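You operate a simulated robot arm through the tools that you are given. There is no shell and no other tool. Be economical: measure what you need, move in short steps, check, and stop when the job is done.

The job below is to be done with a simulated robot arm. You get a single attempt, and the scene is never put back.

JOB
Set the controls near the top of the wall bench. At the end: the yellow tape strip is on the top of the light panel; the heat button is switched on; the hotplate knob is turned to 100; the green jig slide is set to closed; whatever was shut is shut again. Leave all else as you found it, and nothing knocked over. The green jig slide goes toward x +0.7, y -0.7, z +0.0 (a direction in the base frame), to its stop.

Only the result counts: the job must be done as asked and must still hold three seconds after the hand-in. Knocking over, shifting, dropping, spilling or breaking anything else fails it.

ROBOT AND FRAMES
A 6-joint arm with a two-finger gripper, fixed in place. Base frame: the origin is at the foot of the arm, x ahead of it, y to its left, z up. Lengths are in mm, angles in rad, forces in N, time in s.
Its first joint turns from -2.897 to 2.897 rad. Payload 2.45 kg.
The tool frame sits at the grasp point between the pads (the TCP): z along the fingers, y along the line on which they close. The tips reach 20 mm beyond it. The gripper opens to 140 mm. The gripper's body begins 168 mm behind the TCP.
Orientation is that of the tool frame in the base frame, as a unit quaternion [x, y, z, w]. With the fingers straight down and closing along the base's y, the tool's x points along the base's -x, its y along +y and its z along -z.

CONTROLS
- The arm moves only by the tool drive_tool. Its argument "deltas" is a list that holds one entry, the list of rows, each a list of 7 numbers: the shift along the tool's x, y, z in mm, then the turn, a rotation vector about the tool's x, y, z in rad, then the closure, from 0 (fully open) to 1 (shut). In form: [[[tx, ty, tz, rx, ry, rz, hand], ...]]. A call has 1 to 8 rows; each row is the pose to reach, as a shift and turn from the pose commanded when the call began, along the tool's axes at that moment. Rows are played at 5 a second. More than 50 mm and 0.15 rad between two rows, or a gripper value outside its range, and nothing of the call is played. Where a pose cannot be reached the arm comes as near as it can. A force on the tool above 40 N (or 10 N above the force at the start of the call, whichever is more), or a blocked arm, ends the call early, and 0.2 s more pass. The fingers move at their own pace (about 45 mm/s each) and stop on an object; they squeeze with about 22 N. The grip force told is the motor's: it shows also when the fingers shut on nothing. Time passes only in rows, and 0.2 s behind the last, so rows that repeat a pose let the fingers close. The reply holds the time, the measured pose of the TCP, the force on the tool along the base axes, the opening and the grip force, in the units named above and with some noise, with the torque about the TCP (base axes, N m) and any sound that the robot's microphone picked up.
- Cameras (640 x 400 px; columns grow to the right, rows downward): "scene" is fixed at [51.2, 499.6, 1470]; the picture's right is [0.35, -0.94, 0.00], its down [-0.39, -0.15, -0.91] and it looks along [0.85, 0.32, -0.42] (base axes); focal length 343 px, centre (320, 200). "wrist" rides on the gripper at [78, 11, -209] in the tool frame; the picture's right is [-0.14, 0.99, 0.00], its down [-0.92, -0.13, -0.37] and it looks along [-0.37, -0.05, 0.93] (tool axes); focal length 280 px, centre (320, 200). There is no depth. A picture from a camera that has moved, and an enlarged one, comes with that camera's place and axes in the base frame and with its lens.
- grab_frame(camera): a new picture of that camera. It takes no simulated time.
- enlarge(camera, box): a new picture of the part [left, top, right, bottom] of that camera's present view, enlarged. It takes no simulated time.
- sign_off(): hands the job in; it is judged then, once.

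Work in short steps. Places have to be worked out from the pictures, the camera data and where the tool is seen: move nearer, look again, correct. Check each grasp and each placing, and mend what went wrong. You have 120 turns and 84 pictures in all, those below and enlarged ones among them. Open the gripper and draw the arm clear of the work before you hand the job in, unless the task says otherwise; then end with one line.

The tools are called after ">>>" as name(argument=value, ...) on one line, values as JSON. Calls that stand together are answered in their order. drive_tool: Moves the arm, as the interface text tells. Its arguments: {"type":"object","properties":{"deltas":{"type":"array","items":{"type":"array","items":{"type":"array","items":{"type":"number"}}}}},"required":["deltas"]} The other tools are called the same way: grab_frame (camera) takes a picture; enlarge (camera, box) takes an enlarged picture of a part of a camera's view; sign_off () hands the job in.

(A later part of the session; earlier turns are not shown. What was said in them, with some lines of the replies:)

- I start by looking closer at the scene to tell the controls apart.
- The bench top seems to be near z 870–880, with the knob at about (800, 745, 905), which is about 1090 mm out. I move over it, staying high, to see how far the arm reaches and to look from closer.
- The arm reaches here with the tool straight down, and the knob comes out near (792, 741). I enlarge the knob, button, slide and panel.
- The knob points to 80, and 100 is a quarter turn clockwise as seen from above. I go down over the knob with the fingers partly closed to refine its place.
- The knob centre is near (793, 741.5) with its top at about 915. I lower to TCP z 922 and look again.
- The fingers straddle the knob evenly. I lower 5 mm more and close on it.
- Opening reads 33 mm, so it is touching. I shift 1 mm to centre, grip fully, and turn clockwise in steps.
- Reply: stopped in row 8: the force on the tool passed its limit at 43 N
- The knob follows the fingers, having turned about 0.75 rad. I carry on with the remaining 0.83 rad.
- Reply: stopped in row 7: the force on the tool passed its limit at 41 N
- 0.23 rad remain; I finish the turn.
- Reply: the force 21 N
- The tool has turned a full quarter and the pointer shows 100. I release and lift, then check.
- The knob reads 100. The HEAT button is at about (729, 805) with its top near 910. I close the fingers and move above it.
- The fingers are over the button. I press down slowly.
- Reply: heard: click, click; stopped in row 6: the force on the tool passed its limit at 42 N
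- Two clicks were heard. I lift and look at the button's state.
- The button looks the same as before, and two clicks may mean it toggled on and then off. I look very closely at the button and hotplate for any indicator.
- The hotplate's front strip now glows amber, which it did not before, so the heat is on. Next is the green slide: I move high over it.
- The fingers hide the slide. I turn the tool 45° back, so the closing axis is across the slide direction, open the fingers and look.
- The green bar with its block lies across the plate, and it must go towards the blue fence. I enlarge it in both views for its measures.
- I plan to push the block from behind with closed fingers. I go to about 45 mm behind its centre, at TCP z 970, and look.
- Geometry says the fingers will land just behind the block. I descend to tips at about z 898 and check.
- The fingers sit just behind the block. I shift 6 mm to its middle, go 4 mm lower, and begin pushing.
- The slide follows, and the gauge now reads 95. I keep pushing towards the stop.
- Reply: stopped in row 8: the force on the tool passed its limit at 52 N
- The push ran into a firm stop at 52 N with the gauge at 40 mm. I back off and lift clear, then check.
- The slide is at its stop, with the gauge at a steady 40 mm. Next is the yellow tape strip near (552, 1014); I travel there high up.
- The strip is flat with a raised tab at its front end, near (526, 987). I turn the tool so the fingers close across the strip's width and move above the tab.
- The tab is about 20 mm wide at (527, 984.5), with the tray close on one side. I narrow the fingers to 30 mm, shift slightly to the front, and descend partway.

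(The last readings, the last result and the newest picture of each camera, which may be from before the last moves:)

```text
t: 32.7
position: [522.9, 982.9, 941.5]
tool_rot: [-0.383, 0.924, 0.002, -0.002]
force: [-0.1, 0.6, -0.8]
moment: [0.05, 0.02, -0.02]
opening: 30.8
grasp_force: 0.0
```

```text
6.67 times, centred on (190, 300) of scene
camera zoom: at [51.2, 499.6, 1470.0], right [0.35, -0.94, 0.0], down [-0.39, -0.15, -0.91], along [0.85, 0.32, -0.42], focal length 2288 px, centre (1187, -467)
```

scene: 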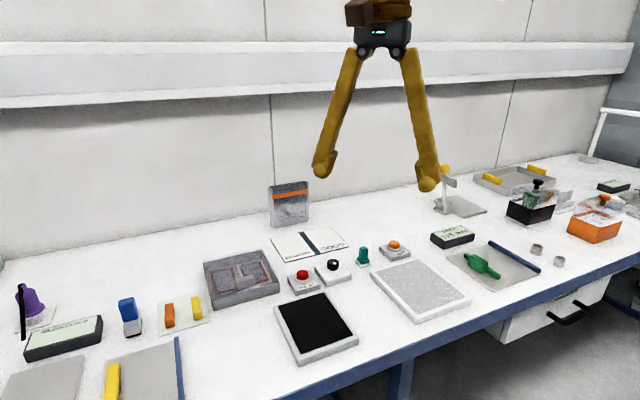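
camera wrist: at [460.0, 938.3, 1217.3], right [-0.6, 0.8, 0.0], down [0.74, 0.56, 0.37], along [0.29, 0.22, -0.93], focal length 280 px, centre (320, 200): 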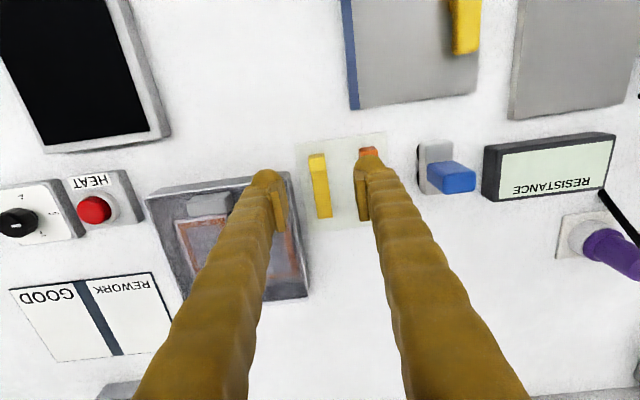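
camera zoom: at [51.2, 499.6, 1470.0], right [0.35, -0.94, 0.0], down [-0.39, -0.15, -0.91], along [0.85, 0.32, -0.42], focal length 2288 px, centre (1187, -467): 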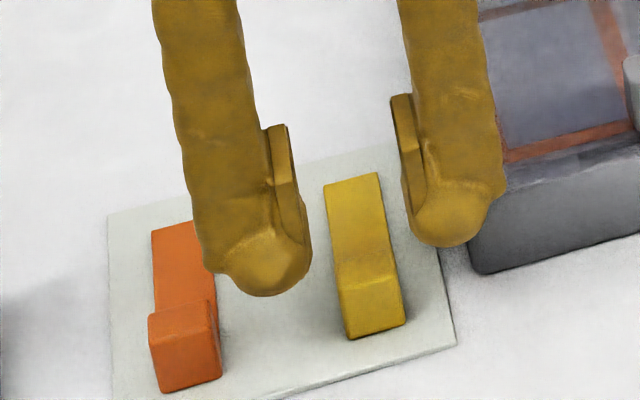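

The alignment is good, needing about 1.4 mm sideways. I descend to TCP z 910 and look.

>>> drive_tool(deltas=[[[0, -1.4, 15, 0, 0, 0, 0.78], [0, -1.4, 25, 0, 0, 0, 0.78], [0, -1.4, 31, 0, 0, 0, 0.78]]])

>>> enlarge(camera="wrist", box=[240, 120, 400, 240])

>>> enlarge(camera="scene", box=[150, 270, 230, 330])

```text
t: 33.1
position: [523.7, 983.3, 935.2]
tool_rot: [-0.383, 0.924, 0.004, 0.001]
force: [-1.2, 0.7, 9.6]
moment: [-0.15, -0.29, 0.05]
opening: 30.8
grasp_force: 0.1
stopped in row 2: the force on the tool passed its limit at 56 N (the readings are from after the stop); the commanded pose is now the measured one
```

```text
3.33 times, centred on (320, 180) of wrist
camera zoom: at [461.9, 932.8, 1144.5], right [-0.6, 0.8, 0.01], down [0.74, 0.56, 0.37], along [0.29, 0.23, -0.93], focal length 935 px, centre (320, 267)
```

zoom: 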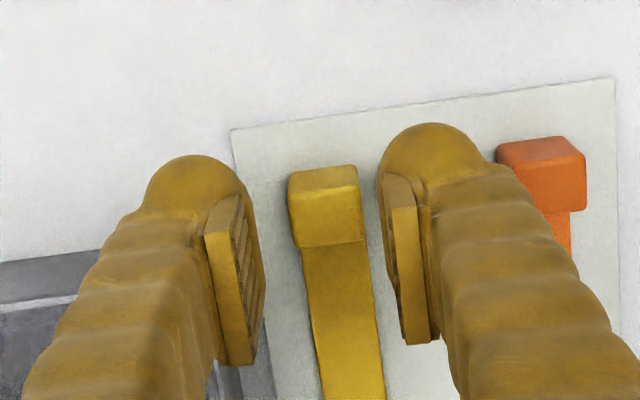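

```text
6.67 times, centred on (190, 300) of scene
camera zoom: at [51.2, 499.6, 1470.0], right [0.35, -0.94, 0.0], down [-0.39, -0.15, -0.91], along [0.85, 0.32, -0.42], focal length 2288 px, centre (1187, -467)
```

zoom: 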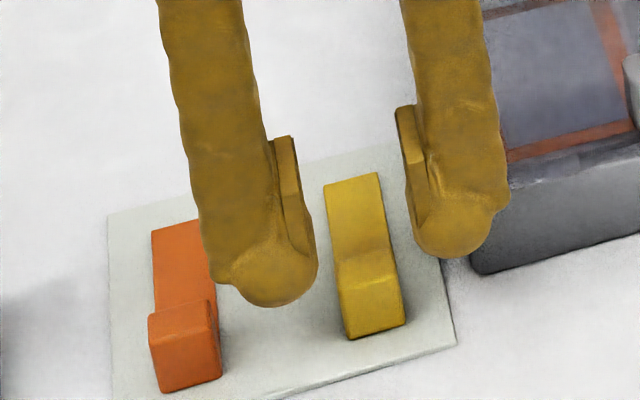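

The descent hit something at tip z of about 915, most likely the tray rim beside the strip. I lift straight up and check that the tray has not moved.

>>> drive_tool(deltas=[[[0, 0, -20, 0, 0, 0, 0.78], [0, 0, -60, 0, 0, 0, 0.78], [0, 0, -100, 0, 0, 0, 0.78]]])

>>> enlarge(camera="scene", box=[180, 170, 400, 310])

>>> enlarge(camera="scene", box=[150, 280, 220, 340])

```text
t: 33.9
position: [525.8, 982.7, 1034.0]
tool_rot: [-0.383, 0.924, 0.003, -0.001]
force: [-0.3, 0.3, -1.3]
moment: [-0.05, 0.04, 0.02]
opening: 30.7
grasp_force: 0.0
```

```text
2.86 times, centred on (290, 240) of scene
camera zoom: at [51.2, 499.6, 1470.0], right [0.35, -0.94, 0.0], down [-0.39, -0.15, -0.91], along [0.85, 0.32, -0.42], focal length 981 px, centre (406, 86)
```

zoom: 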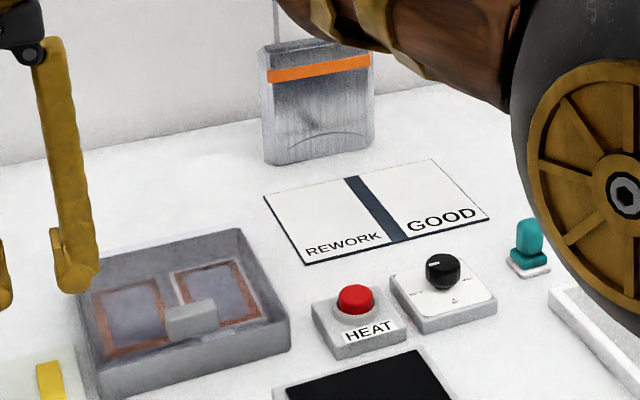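

```text
6.67 times, centred on (185, 310) of scene
camera zoom: at [51.2, 499.6, 1470.0], right [0.35, -0.94, 0.0], down [-0.39, -0.15, -0.91], along [0.85, 0.32, -0.42], focal length 2288 px, centre (1220, -533)
```

zoom: 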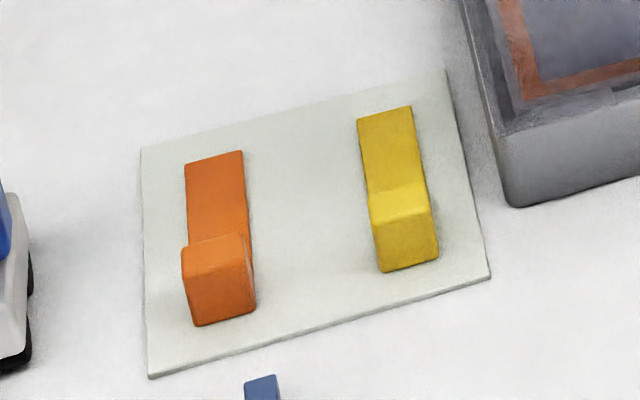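

The tray and strip are unmoved. I turn the tool 90° to grip the tab along the strip's length, which leaves more room beside the tray.

>>> drive_tool(deltas=[[[0, 0, 0, 0, 0, 0.14, 0.7], [0, 0, 0, 0, 0, 0.28, 0.7], [0, 0, 0, 0, 0, 0.42, 0.7], [0, 0, 0, 0, 0, 0.56, 0.7], [0, 0, 0, 0, 0, 0.7, 0.7], [0, 0, 0, 0, 0, 0.84, 0.7], [0, 0, 0, 0, 0, 0.98, 0.7], [0, 0, 0, 0, 0, 1.12, 0.7]]])

>>> drive_tool(deltas=[[[0, 0, 10, 0, 0, 0.15, 0.7], [0, 0, 40, 0, 0, 0.3, 0.7], [0, 0, 70, 0, 0, 0.45, 0.7], [0, 0, 75, 0, 0, 0.45, 0.7]]])

>>> enlarge(camera="wrist", box=[240, 90, 400, 240])

>>> enlarge(camera="scene", box=[150, 270, 230, 330])

```text
t: 35.7
position: [525.2, 981.6, 1034.3]
tool_rot: [0.168, 0.986, 0.002, -0.003]
force: [0.1, -0.5, -0.1]
moment: [-0.01, 0.0, 0.01]
opening: 42.0
grasp_force: 0.1
```

```text
t: 36.7
position: [523.5, 982.0, 958.2]
tool_rot: [0.383, 0.924, 0.002, -0.003]
force: [0.1, 0.5, 0.6]
moment: [-0.01, 0.01, -0.01]
opening: 42.0
grasp_force: 0.0
```

```text
2.67 times, centred on (320, 165) of wrist
camera zoom: at [477.4, 1043.1, 1167.9], right [0.8, 0.6, 0.0], down [0.56, -0.74, 0.36], along [0.22, -0.29, -0.93], focal length 748 px, centre (320, 293)
```

zoom: 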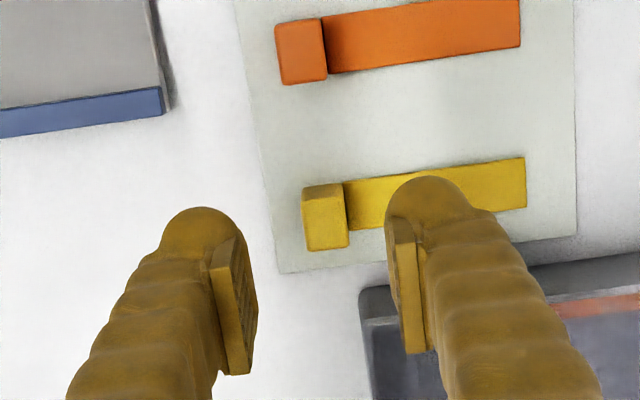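

```text
6.67 times, centred on (190, 300) of scene
camera zoom: at [51.2, 499.6, 1470.0], right [0.35, -0.94, 0.0], down [-0.39, -0.15, -0.91], along [0.85, 0.32, -0.42], focal length 2288 px, centre (1187, -467)
```

zoom: 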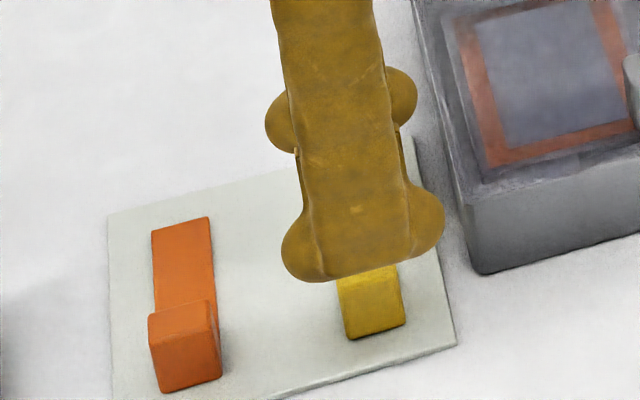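

The tab is 2.5 mm off along the closing axis, and the tray is clear of the fingers. I correct this and descend gently to TCP z 912.

>>> drive_tool(deltas=[[[0, 2.5, 15, 0, 0, 0, 0.7], [0, 2.5, 28, 0, 0, 0, 0.7], [0, 2.5, 36, 0, 0, 0, 0.7], [0, 2.5, 42, 0, 0, 0, 0.7], [0, 2.5, 46, 0, 0, 0, 0.7]]])

>>> enlarge(camera="wrist", box=[240, 90, 400, 240])

>>> enlarge(camera="scene", box=[150, 270, 230, 330])

```text
t: 37.9
position: [526.6, 982.6, 913.5]
tool_rot: [0.382, 0.924, 0.002, -0.003]
force: [-0.8, 0.9, 0.2]
moment: [0.03, 0.02, -0.02]
opening: 42.0
grasp_force: 0.1
```

```text
2.67 times, centred on (320, 165) of wrist
camera zoom: at [479.5, 1045.1, 1123.4], right [0.8, 0.6, 0.0], down [0.56, -0.74, 0.36], along [0.22, -0.29, -0.93], focal length 748 px, centre (320, 293)
```

zoom: 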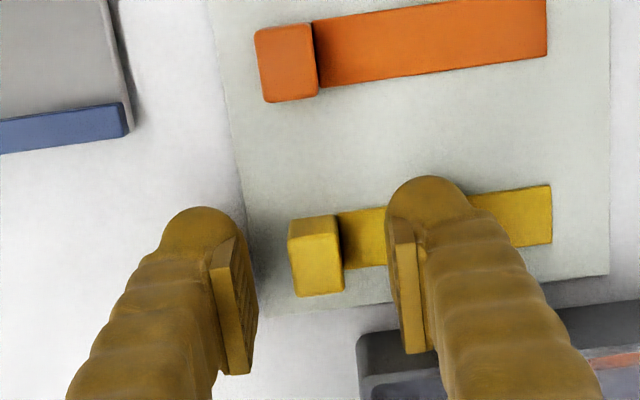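

```text
6.67 times, centred on (190, 300) of scene
camera zoom: at [51.2, 499.6, 1470.0], right [0.35, -0.94, 0.0], down [-0.39, -0.15, -0.91], along [0.85, 0.32, -0.42], focal length 2288 px, centre (1187, -467)
```

zoom: 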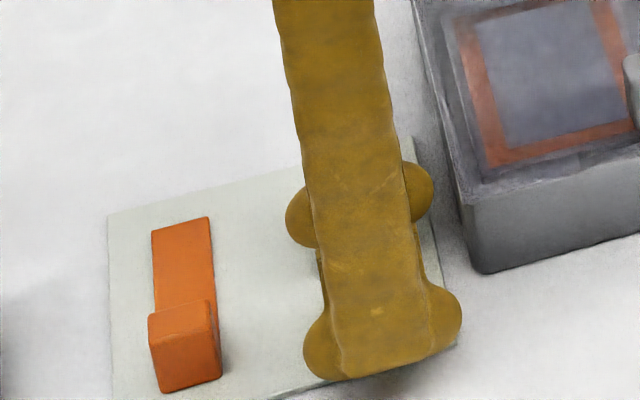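

The tab is between the fingers with no contact so far. I lower 3 mm and close.

>>> drive_tool(deltas=[[[0, 0, 3, 0, 0, 0, 0.7], [0, 0, 3, 0, 0, 0, 1], [0, 0, 3, 0, 0, 0, 1], [0, 0, 3, 0, 0, 0, 1], [0, 0, 3, 0, 0, 0, 1]]])

>>> enlarge(camera="wrist", box=[240, 90, 400, 240])

```text
t: 39.1
position: [526.5, 983.7, 909.7]
tool_rot: [0.383, 0.924, 0.003, -0.003]
force: [0.4, -0.4, 0.1]
moment: [0.0, 0.0, -0.01]
opening: 13.5
grasp_force: 22.1
```

```text
2.67 times, centred on (320, 165) of wrist
camera zoom: at [479.3, 1044.9, 1120.5], right [0.8, 0.6, 0.0], down [0.56, -0.74, 0.36], along [0.22, -0.29, -0.93], focal length 748 px, centre (320, 293)
```

zoom: 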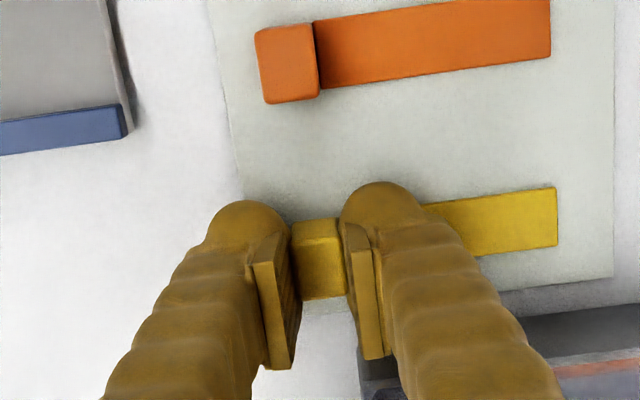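

The fingers hold the tab at 13.5 mm. I lift slowly and see whether the strip comes away.

>>> drive_tool(deltas=[[[0, 0, -3, 0, 0, 0, 1], [0, 0, -8, 0, 0, 0, 1], [0, 0, -15, 0, 0, 0, 1], [0, 0, -25, 0, 0, 0, 1], [0, 0, -40, 0, 0, 0, 1]]])

>>> enlarge(camera="wrist", box=[240, 90, 400, 240])

>>> enlarge(camera="scene", box=[130, 250, 250, 340])

```text
t: 40.3
position: [526.9, 983.3, 950.0]
tool_rot: [0.383, 0.924, 0.003, -0.003]
force: [0.8, 0.1, 0.0]
moment: [0.02, -0.01, -0.02]
opening: 13.6
grasp_force: 21.6
```

```text
2.67 times, centred on (320, 165) of wrist
camera zoom: at [478.8, 1044.7, 1160.1], right [0.8, 0.6, 0.0], down [0.56, -0.74, 0.36], along [0.22, -0.29, -0.93], focal length 748 px, centre (320, 293)
```

zoom: 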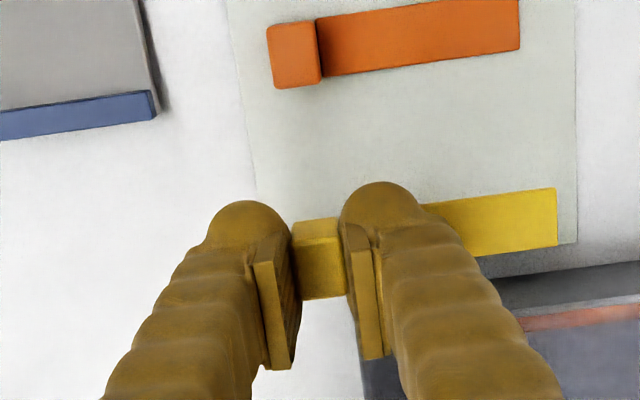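

```text
4.44 times, centred on (190, 295) of scene
camera zoom: at [51.2, 499.6, 1470.0], right [0.35, -0.94, 0.0], down [-0.39, -0.15, -0.91], along [0.85, 0.32, -0.42], focal length 1525 px, centre (898, -222)
```

zoom: 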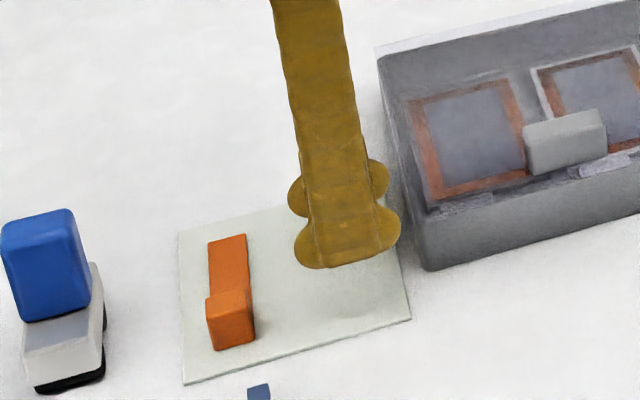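

The strip is in the gripper. I raise it and carry it towards the light panel.

>>> drive_tool(deltas=[[[0, 0, -35, 0, 0, 0, 1], [0, 0, -70, 0, 0, 0, 1], [-10, -3, -105, 0, 0, 0, 1], [-40, -12, -130, 0, 0, 0, 1], [-80, -24, -140, 0, 0, 0, 1], [-120, -36, -140, 0, 0, 0, 1], [-160, -48, -140, 0, 0, 0, 1], [-200, -60, -140, 0, 0, 0, 1]]])

>>> drive_tool(deltas=[[[-40, -12, 0, 0, 0, 0, 1], [-80, -24, 0, 0, 0, 0, 1], [-120, -36, 0, 0, 0, 0, 1], [-160, -48, 0, 0, 0, 0, 1], [-200, -60, 0, 0, 0, 0, 1], [-240, -72, 0, 0, 0, 0, 1], [-280, -84, 0, 0, 0, 0, 1], [-320, -96, 0, 0, 0, 0, 1]]])

>>> grab_frame(camera="wrist")

>>> grab_frame(camera="scene")

```text
t: 42.1
position: [626.1, 801.2, 1090.5]
tool_rot: [0.382, 0.924, 0.002, -0.004]
force: [-0.5, 1.0, -0.7]
moment: [-0.03, 0.01, -0.01]
opening: 13.5
grasp_force: 22.1
```

```text
t: 43.9
position: [783.7, 502.1, 1086.5]
tool_rot: [0.381, 0.924, 0.002, -0.003]
force: [-0.1, 0.9, -0.2]
moment: [0.0, 0.01, 0.01]
opening: 13.4
grasp_force: 22.2
```

```text
31 pictures are left
camera wrist: at [736.5, 564.0, 1296.6], right [0.8, 0.6, 0.0], down [0.56, -0.74, 0.36], along [0.22, -0.29, -0.93], focal length 280 px, centre (320, 200)
```

wrist: 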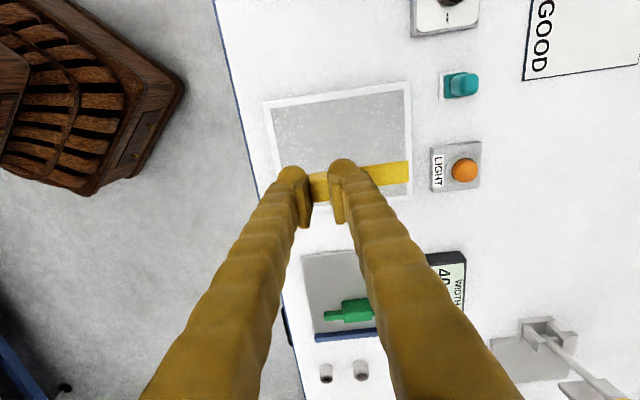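

```text
30 pictures are left
```

scene: 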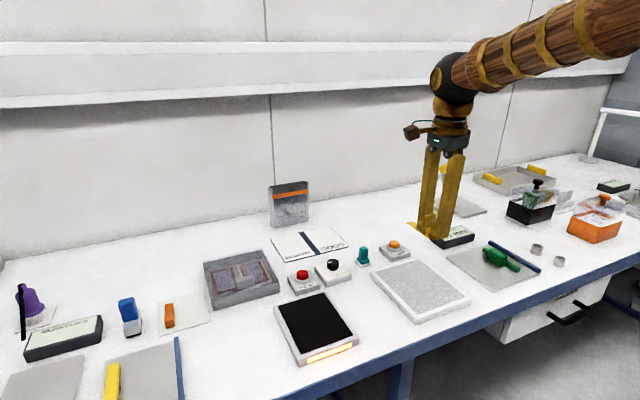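

The panel centre is near (810, 518), and the strip's middle lies 34 mm from the TCP towards the wall. I centre it and descend to TCP z 950.

>>> drive_tool(deltas=[[[-7, -4, 30, 0, 0, 0, 1], [-7, -4, 65, 0, 0, 0, 1], [-7, -4, 100, 0, 0, 0, 1], [-7, -4, 130, 0, 0, 0, 1], [-7, -4, 137, 0, 0, 0, 1]]])

>>> grab_frame(camera="wrist")

>>> enlarge(camera="scene", box=[350, 230, 490, 330])

```text
t: 45.1
position: [786.8, 496.3, 950.0]
tool_rot: [0.383, 0.924, 0.002, -0.004]
force: [-0.1, -0.1, -0.2]
moment: [0.03, 0.0, 0.0]
opening: 13.7
grasp_force: 22.2
```

```text
29 pictures are left
camera wrist: at [738.6, 558.8, 1159.3], right [0.8, 0.6, 0.0], down [0.56, -0.74, 0.36], along [0.22, -0.29, -0.93], focal length 280 px, centre (320, 200)
```

wrist: 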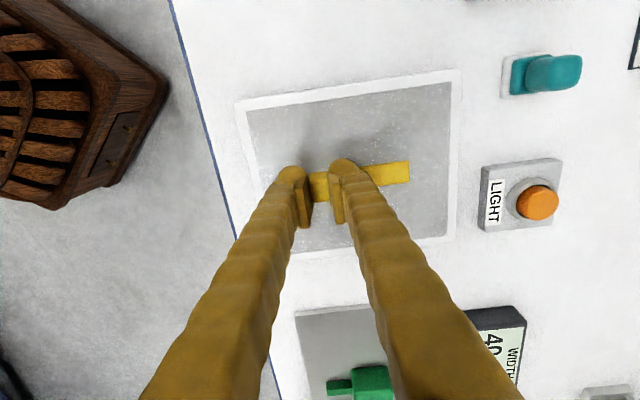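

```text
4.00 times, centred on (420, 280) of scene
camera zoom: at [51.2, 499.6, 1470.0], right [0.35, -0.94, 0.0], down [-0.39, -0.15, -0.91], along [0.85, 0.32, -0.42], focal length 1373 px, centre (-80, -120)
```

zoom: 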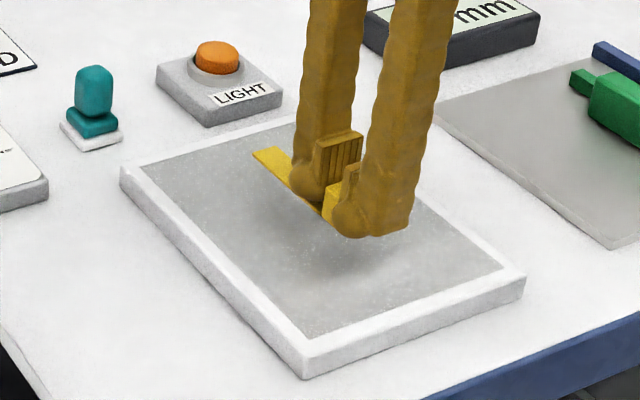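

The strip is well centred above the panel. I descend most of the way, then in small steps.

>>> drive_tool(deltas=[[[0, 0, 12, 0, 0, 0, 1], [0, 0, 20, 0, 0, 0, 1], [0, 0, 22, 0, 0, 0, 1], [0, 0, 24, 0, 0, 0, 1]]])

>>> enlarge(camera="scene", box=[370, 240, 470, 310])

```text
t: 46.1
position: [785.6, 497.6, 926.4]
tool_rot: [0.383, 0.924, 0.003, -0.003]
force: [-4.9, -2.5, 16.7]
moment: [-0.01, 0.14, 0.01]
opening: 13.7
grasp_force: 22.0
```

```text
5.71 times, centred on (420, 275) of scene
camera zoom: at [51.2, 499.6, 1470.0], right [0.35, -0.94, 0.0], down [-0.39, -0.15, -0.91], along [0.85, 0.32, -0.42], focal length 1961 px, centre (-251, -229)
```

zoom: 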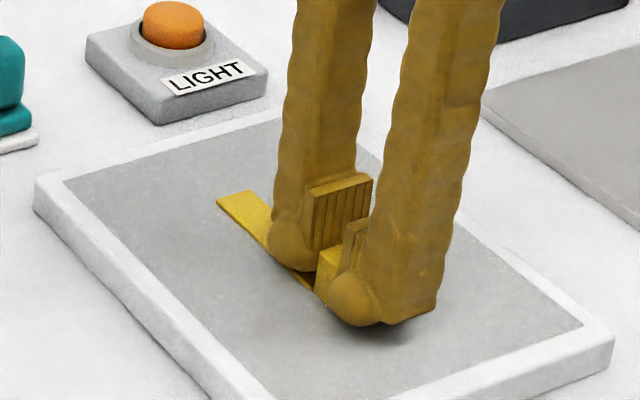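

It is in contact at 17 N, so the strip is on the panel. I ease up 1 mm, open gently and lift straight up.

>>> drive_tool(deltas=[[[0, 0, -1, 0, 0, 0, 1], [0, 0, -1, 0, 0, 0, 0.8], [0, 0, -1, 0, 0, 0, 0.7], [0, 0, -2, 0, 0, 0, 0.7], [0, 0, -20, 0, 0, 0, 0.7], [0, 0, -60, 0, 0, 0, 0.7], [0, 0, -100, 0, 0, 0, 0.7]]])

>>> enlarge(camera="scene", box=[350, 230, 490, 330])

>>> grab_frame(camera="wrist")

```text
t: 47.7
position: [784.7, 496.8, 1025.1]
tool_rot: [0.382, 0.924, 0.002, -0.003]
force: [-0.3, 0.2, -0.2]
moment: [0.0, 0.01, 0.0]
opening: 41.9
grasp_force: 0.1
```

```text
4.00 times, centred on (420, 280) of scene
camera zoom: at [51.2, 499.6, 1470.0], right [0.35, -0.94, 0.0], down [-0.39, -0.15, -0.91], along [0.85, 0.32, -0.42], focal length 1373 px, centre (-80, -120)
```

zoom: 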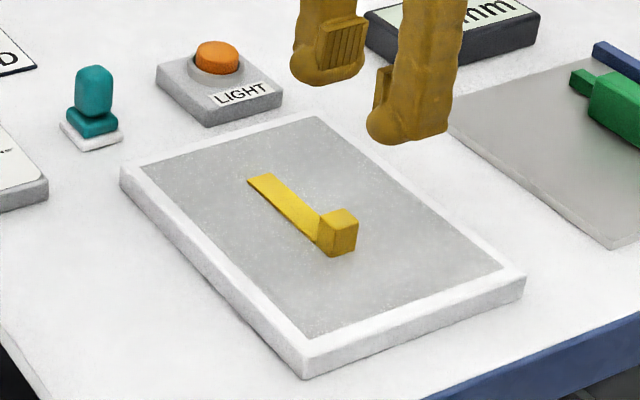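

```text
25 pictures are left
camera wrist: at [738.4, 558.1, 1235.2], right [0.8, 0.6, 0.0], down [0.56, -0.74, 0.36], along [0.22, -0.29, -0.93], focal length 280 px, centre (320, 200)
```

wrist: 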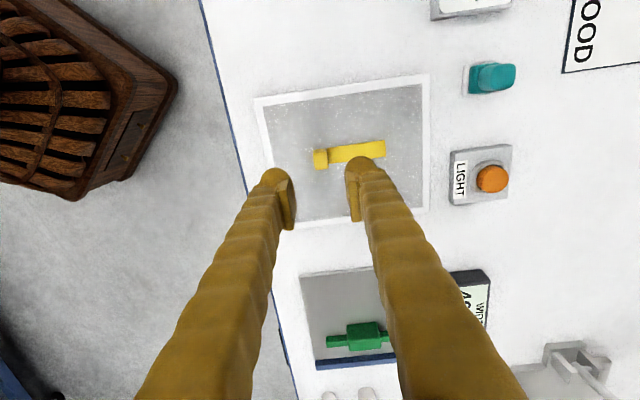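

The strip lies on the panel. I draw the arm up and clear with the gripper open, and take a last look.

>>> drive_tool(deltas=[[[0, 0, -50, 0, 0, 0, 0.4], [0, 0, -100, 0, 0, 0, 0], [0, 0, -150, 0, 0, 0, 0], [0, 0, -190, 0, 0, 0, 0], [30, -30, -210, 0, 0, 0, 0], [60, -60, -220, 0, 0, 0, 0], [90, -90, -230, 0, 0, 0, 0], [110, -120, -240, 0, 0, 0, 0]]])

>>> grab_frame(camera="scene")

>>> enlarge(camera="scene", box=[270, 240, 390, 370])

>>> enlarge(camera="scene", box=[360, 150, 640, 330])

```text
t: 49.5
position: [623.9, 488.9, 1266.7]
tool_rot: [0.383, 0.924, 0.001, -0.003]
force: [0.1, -0.6, 0.1]
moment: [-0.02, 0.06, 0.01]
opening: 140.2
grasp_force: 0.0
```

```text
24 pictures are left
```

scene: 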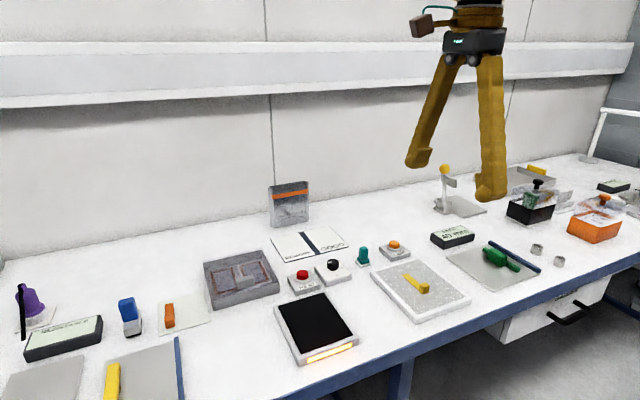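

```text
3.08 times, centred on (330, 305) of scene
camera zoom: at [51.2, 499.6, 1470.0], right [0.35, -0.94, 0.0], down [-0.39, -0.15, -0.91], along [0.85, 0.32, -0.42], focal length 1056 px, centre (289, -123)
```

zoom: 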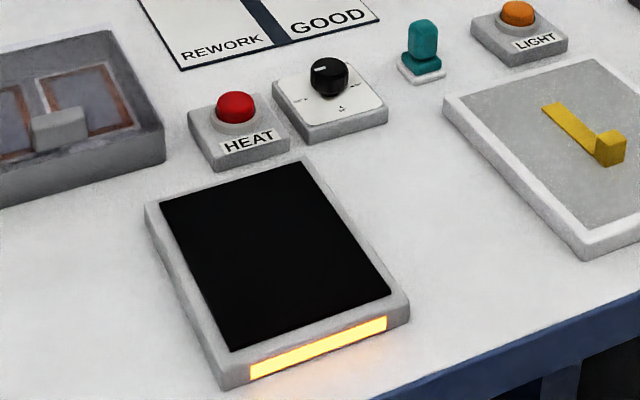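

```text
2.22 times, centred on (500, 240) of scene
camera zoom: at [51.2, 499.6, 1470.0], right [0.35, -0.94, 0.0], down [-0.39, -0.15, -0.91], along [0.85, 0.32, -0.42], focal length 763 px, centre (-80, 111)
```

zoom: 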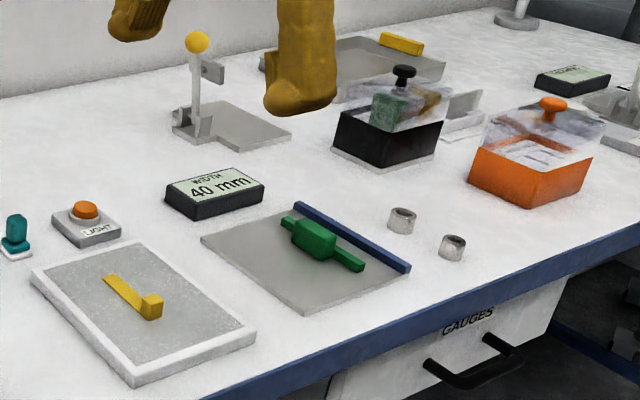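

Everything is in its asked state: the heat strip is lit, the knob is at 100, the slide is at its stop, the tape is on the light panel, and the rest is unchanged. I hand in.

>>> sign_off()

```text
The job is handed in.
```

The job is handed in: the yellow tape strip is on the light panel, the heat is on (the hotplate's strip is lit), the knob is at 100, and the green slide is closed at its stop; one finger pressed on the grey tray's rim along the way, but it shows no shift, and I opened nothing that was shut.
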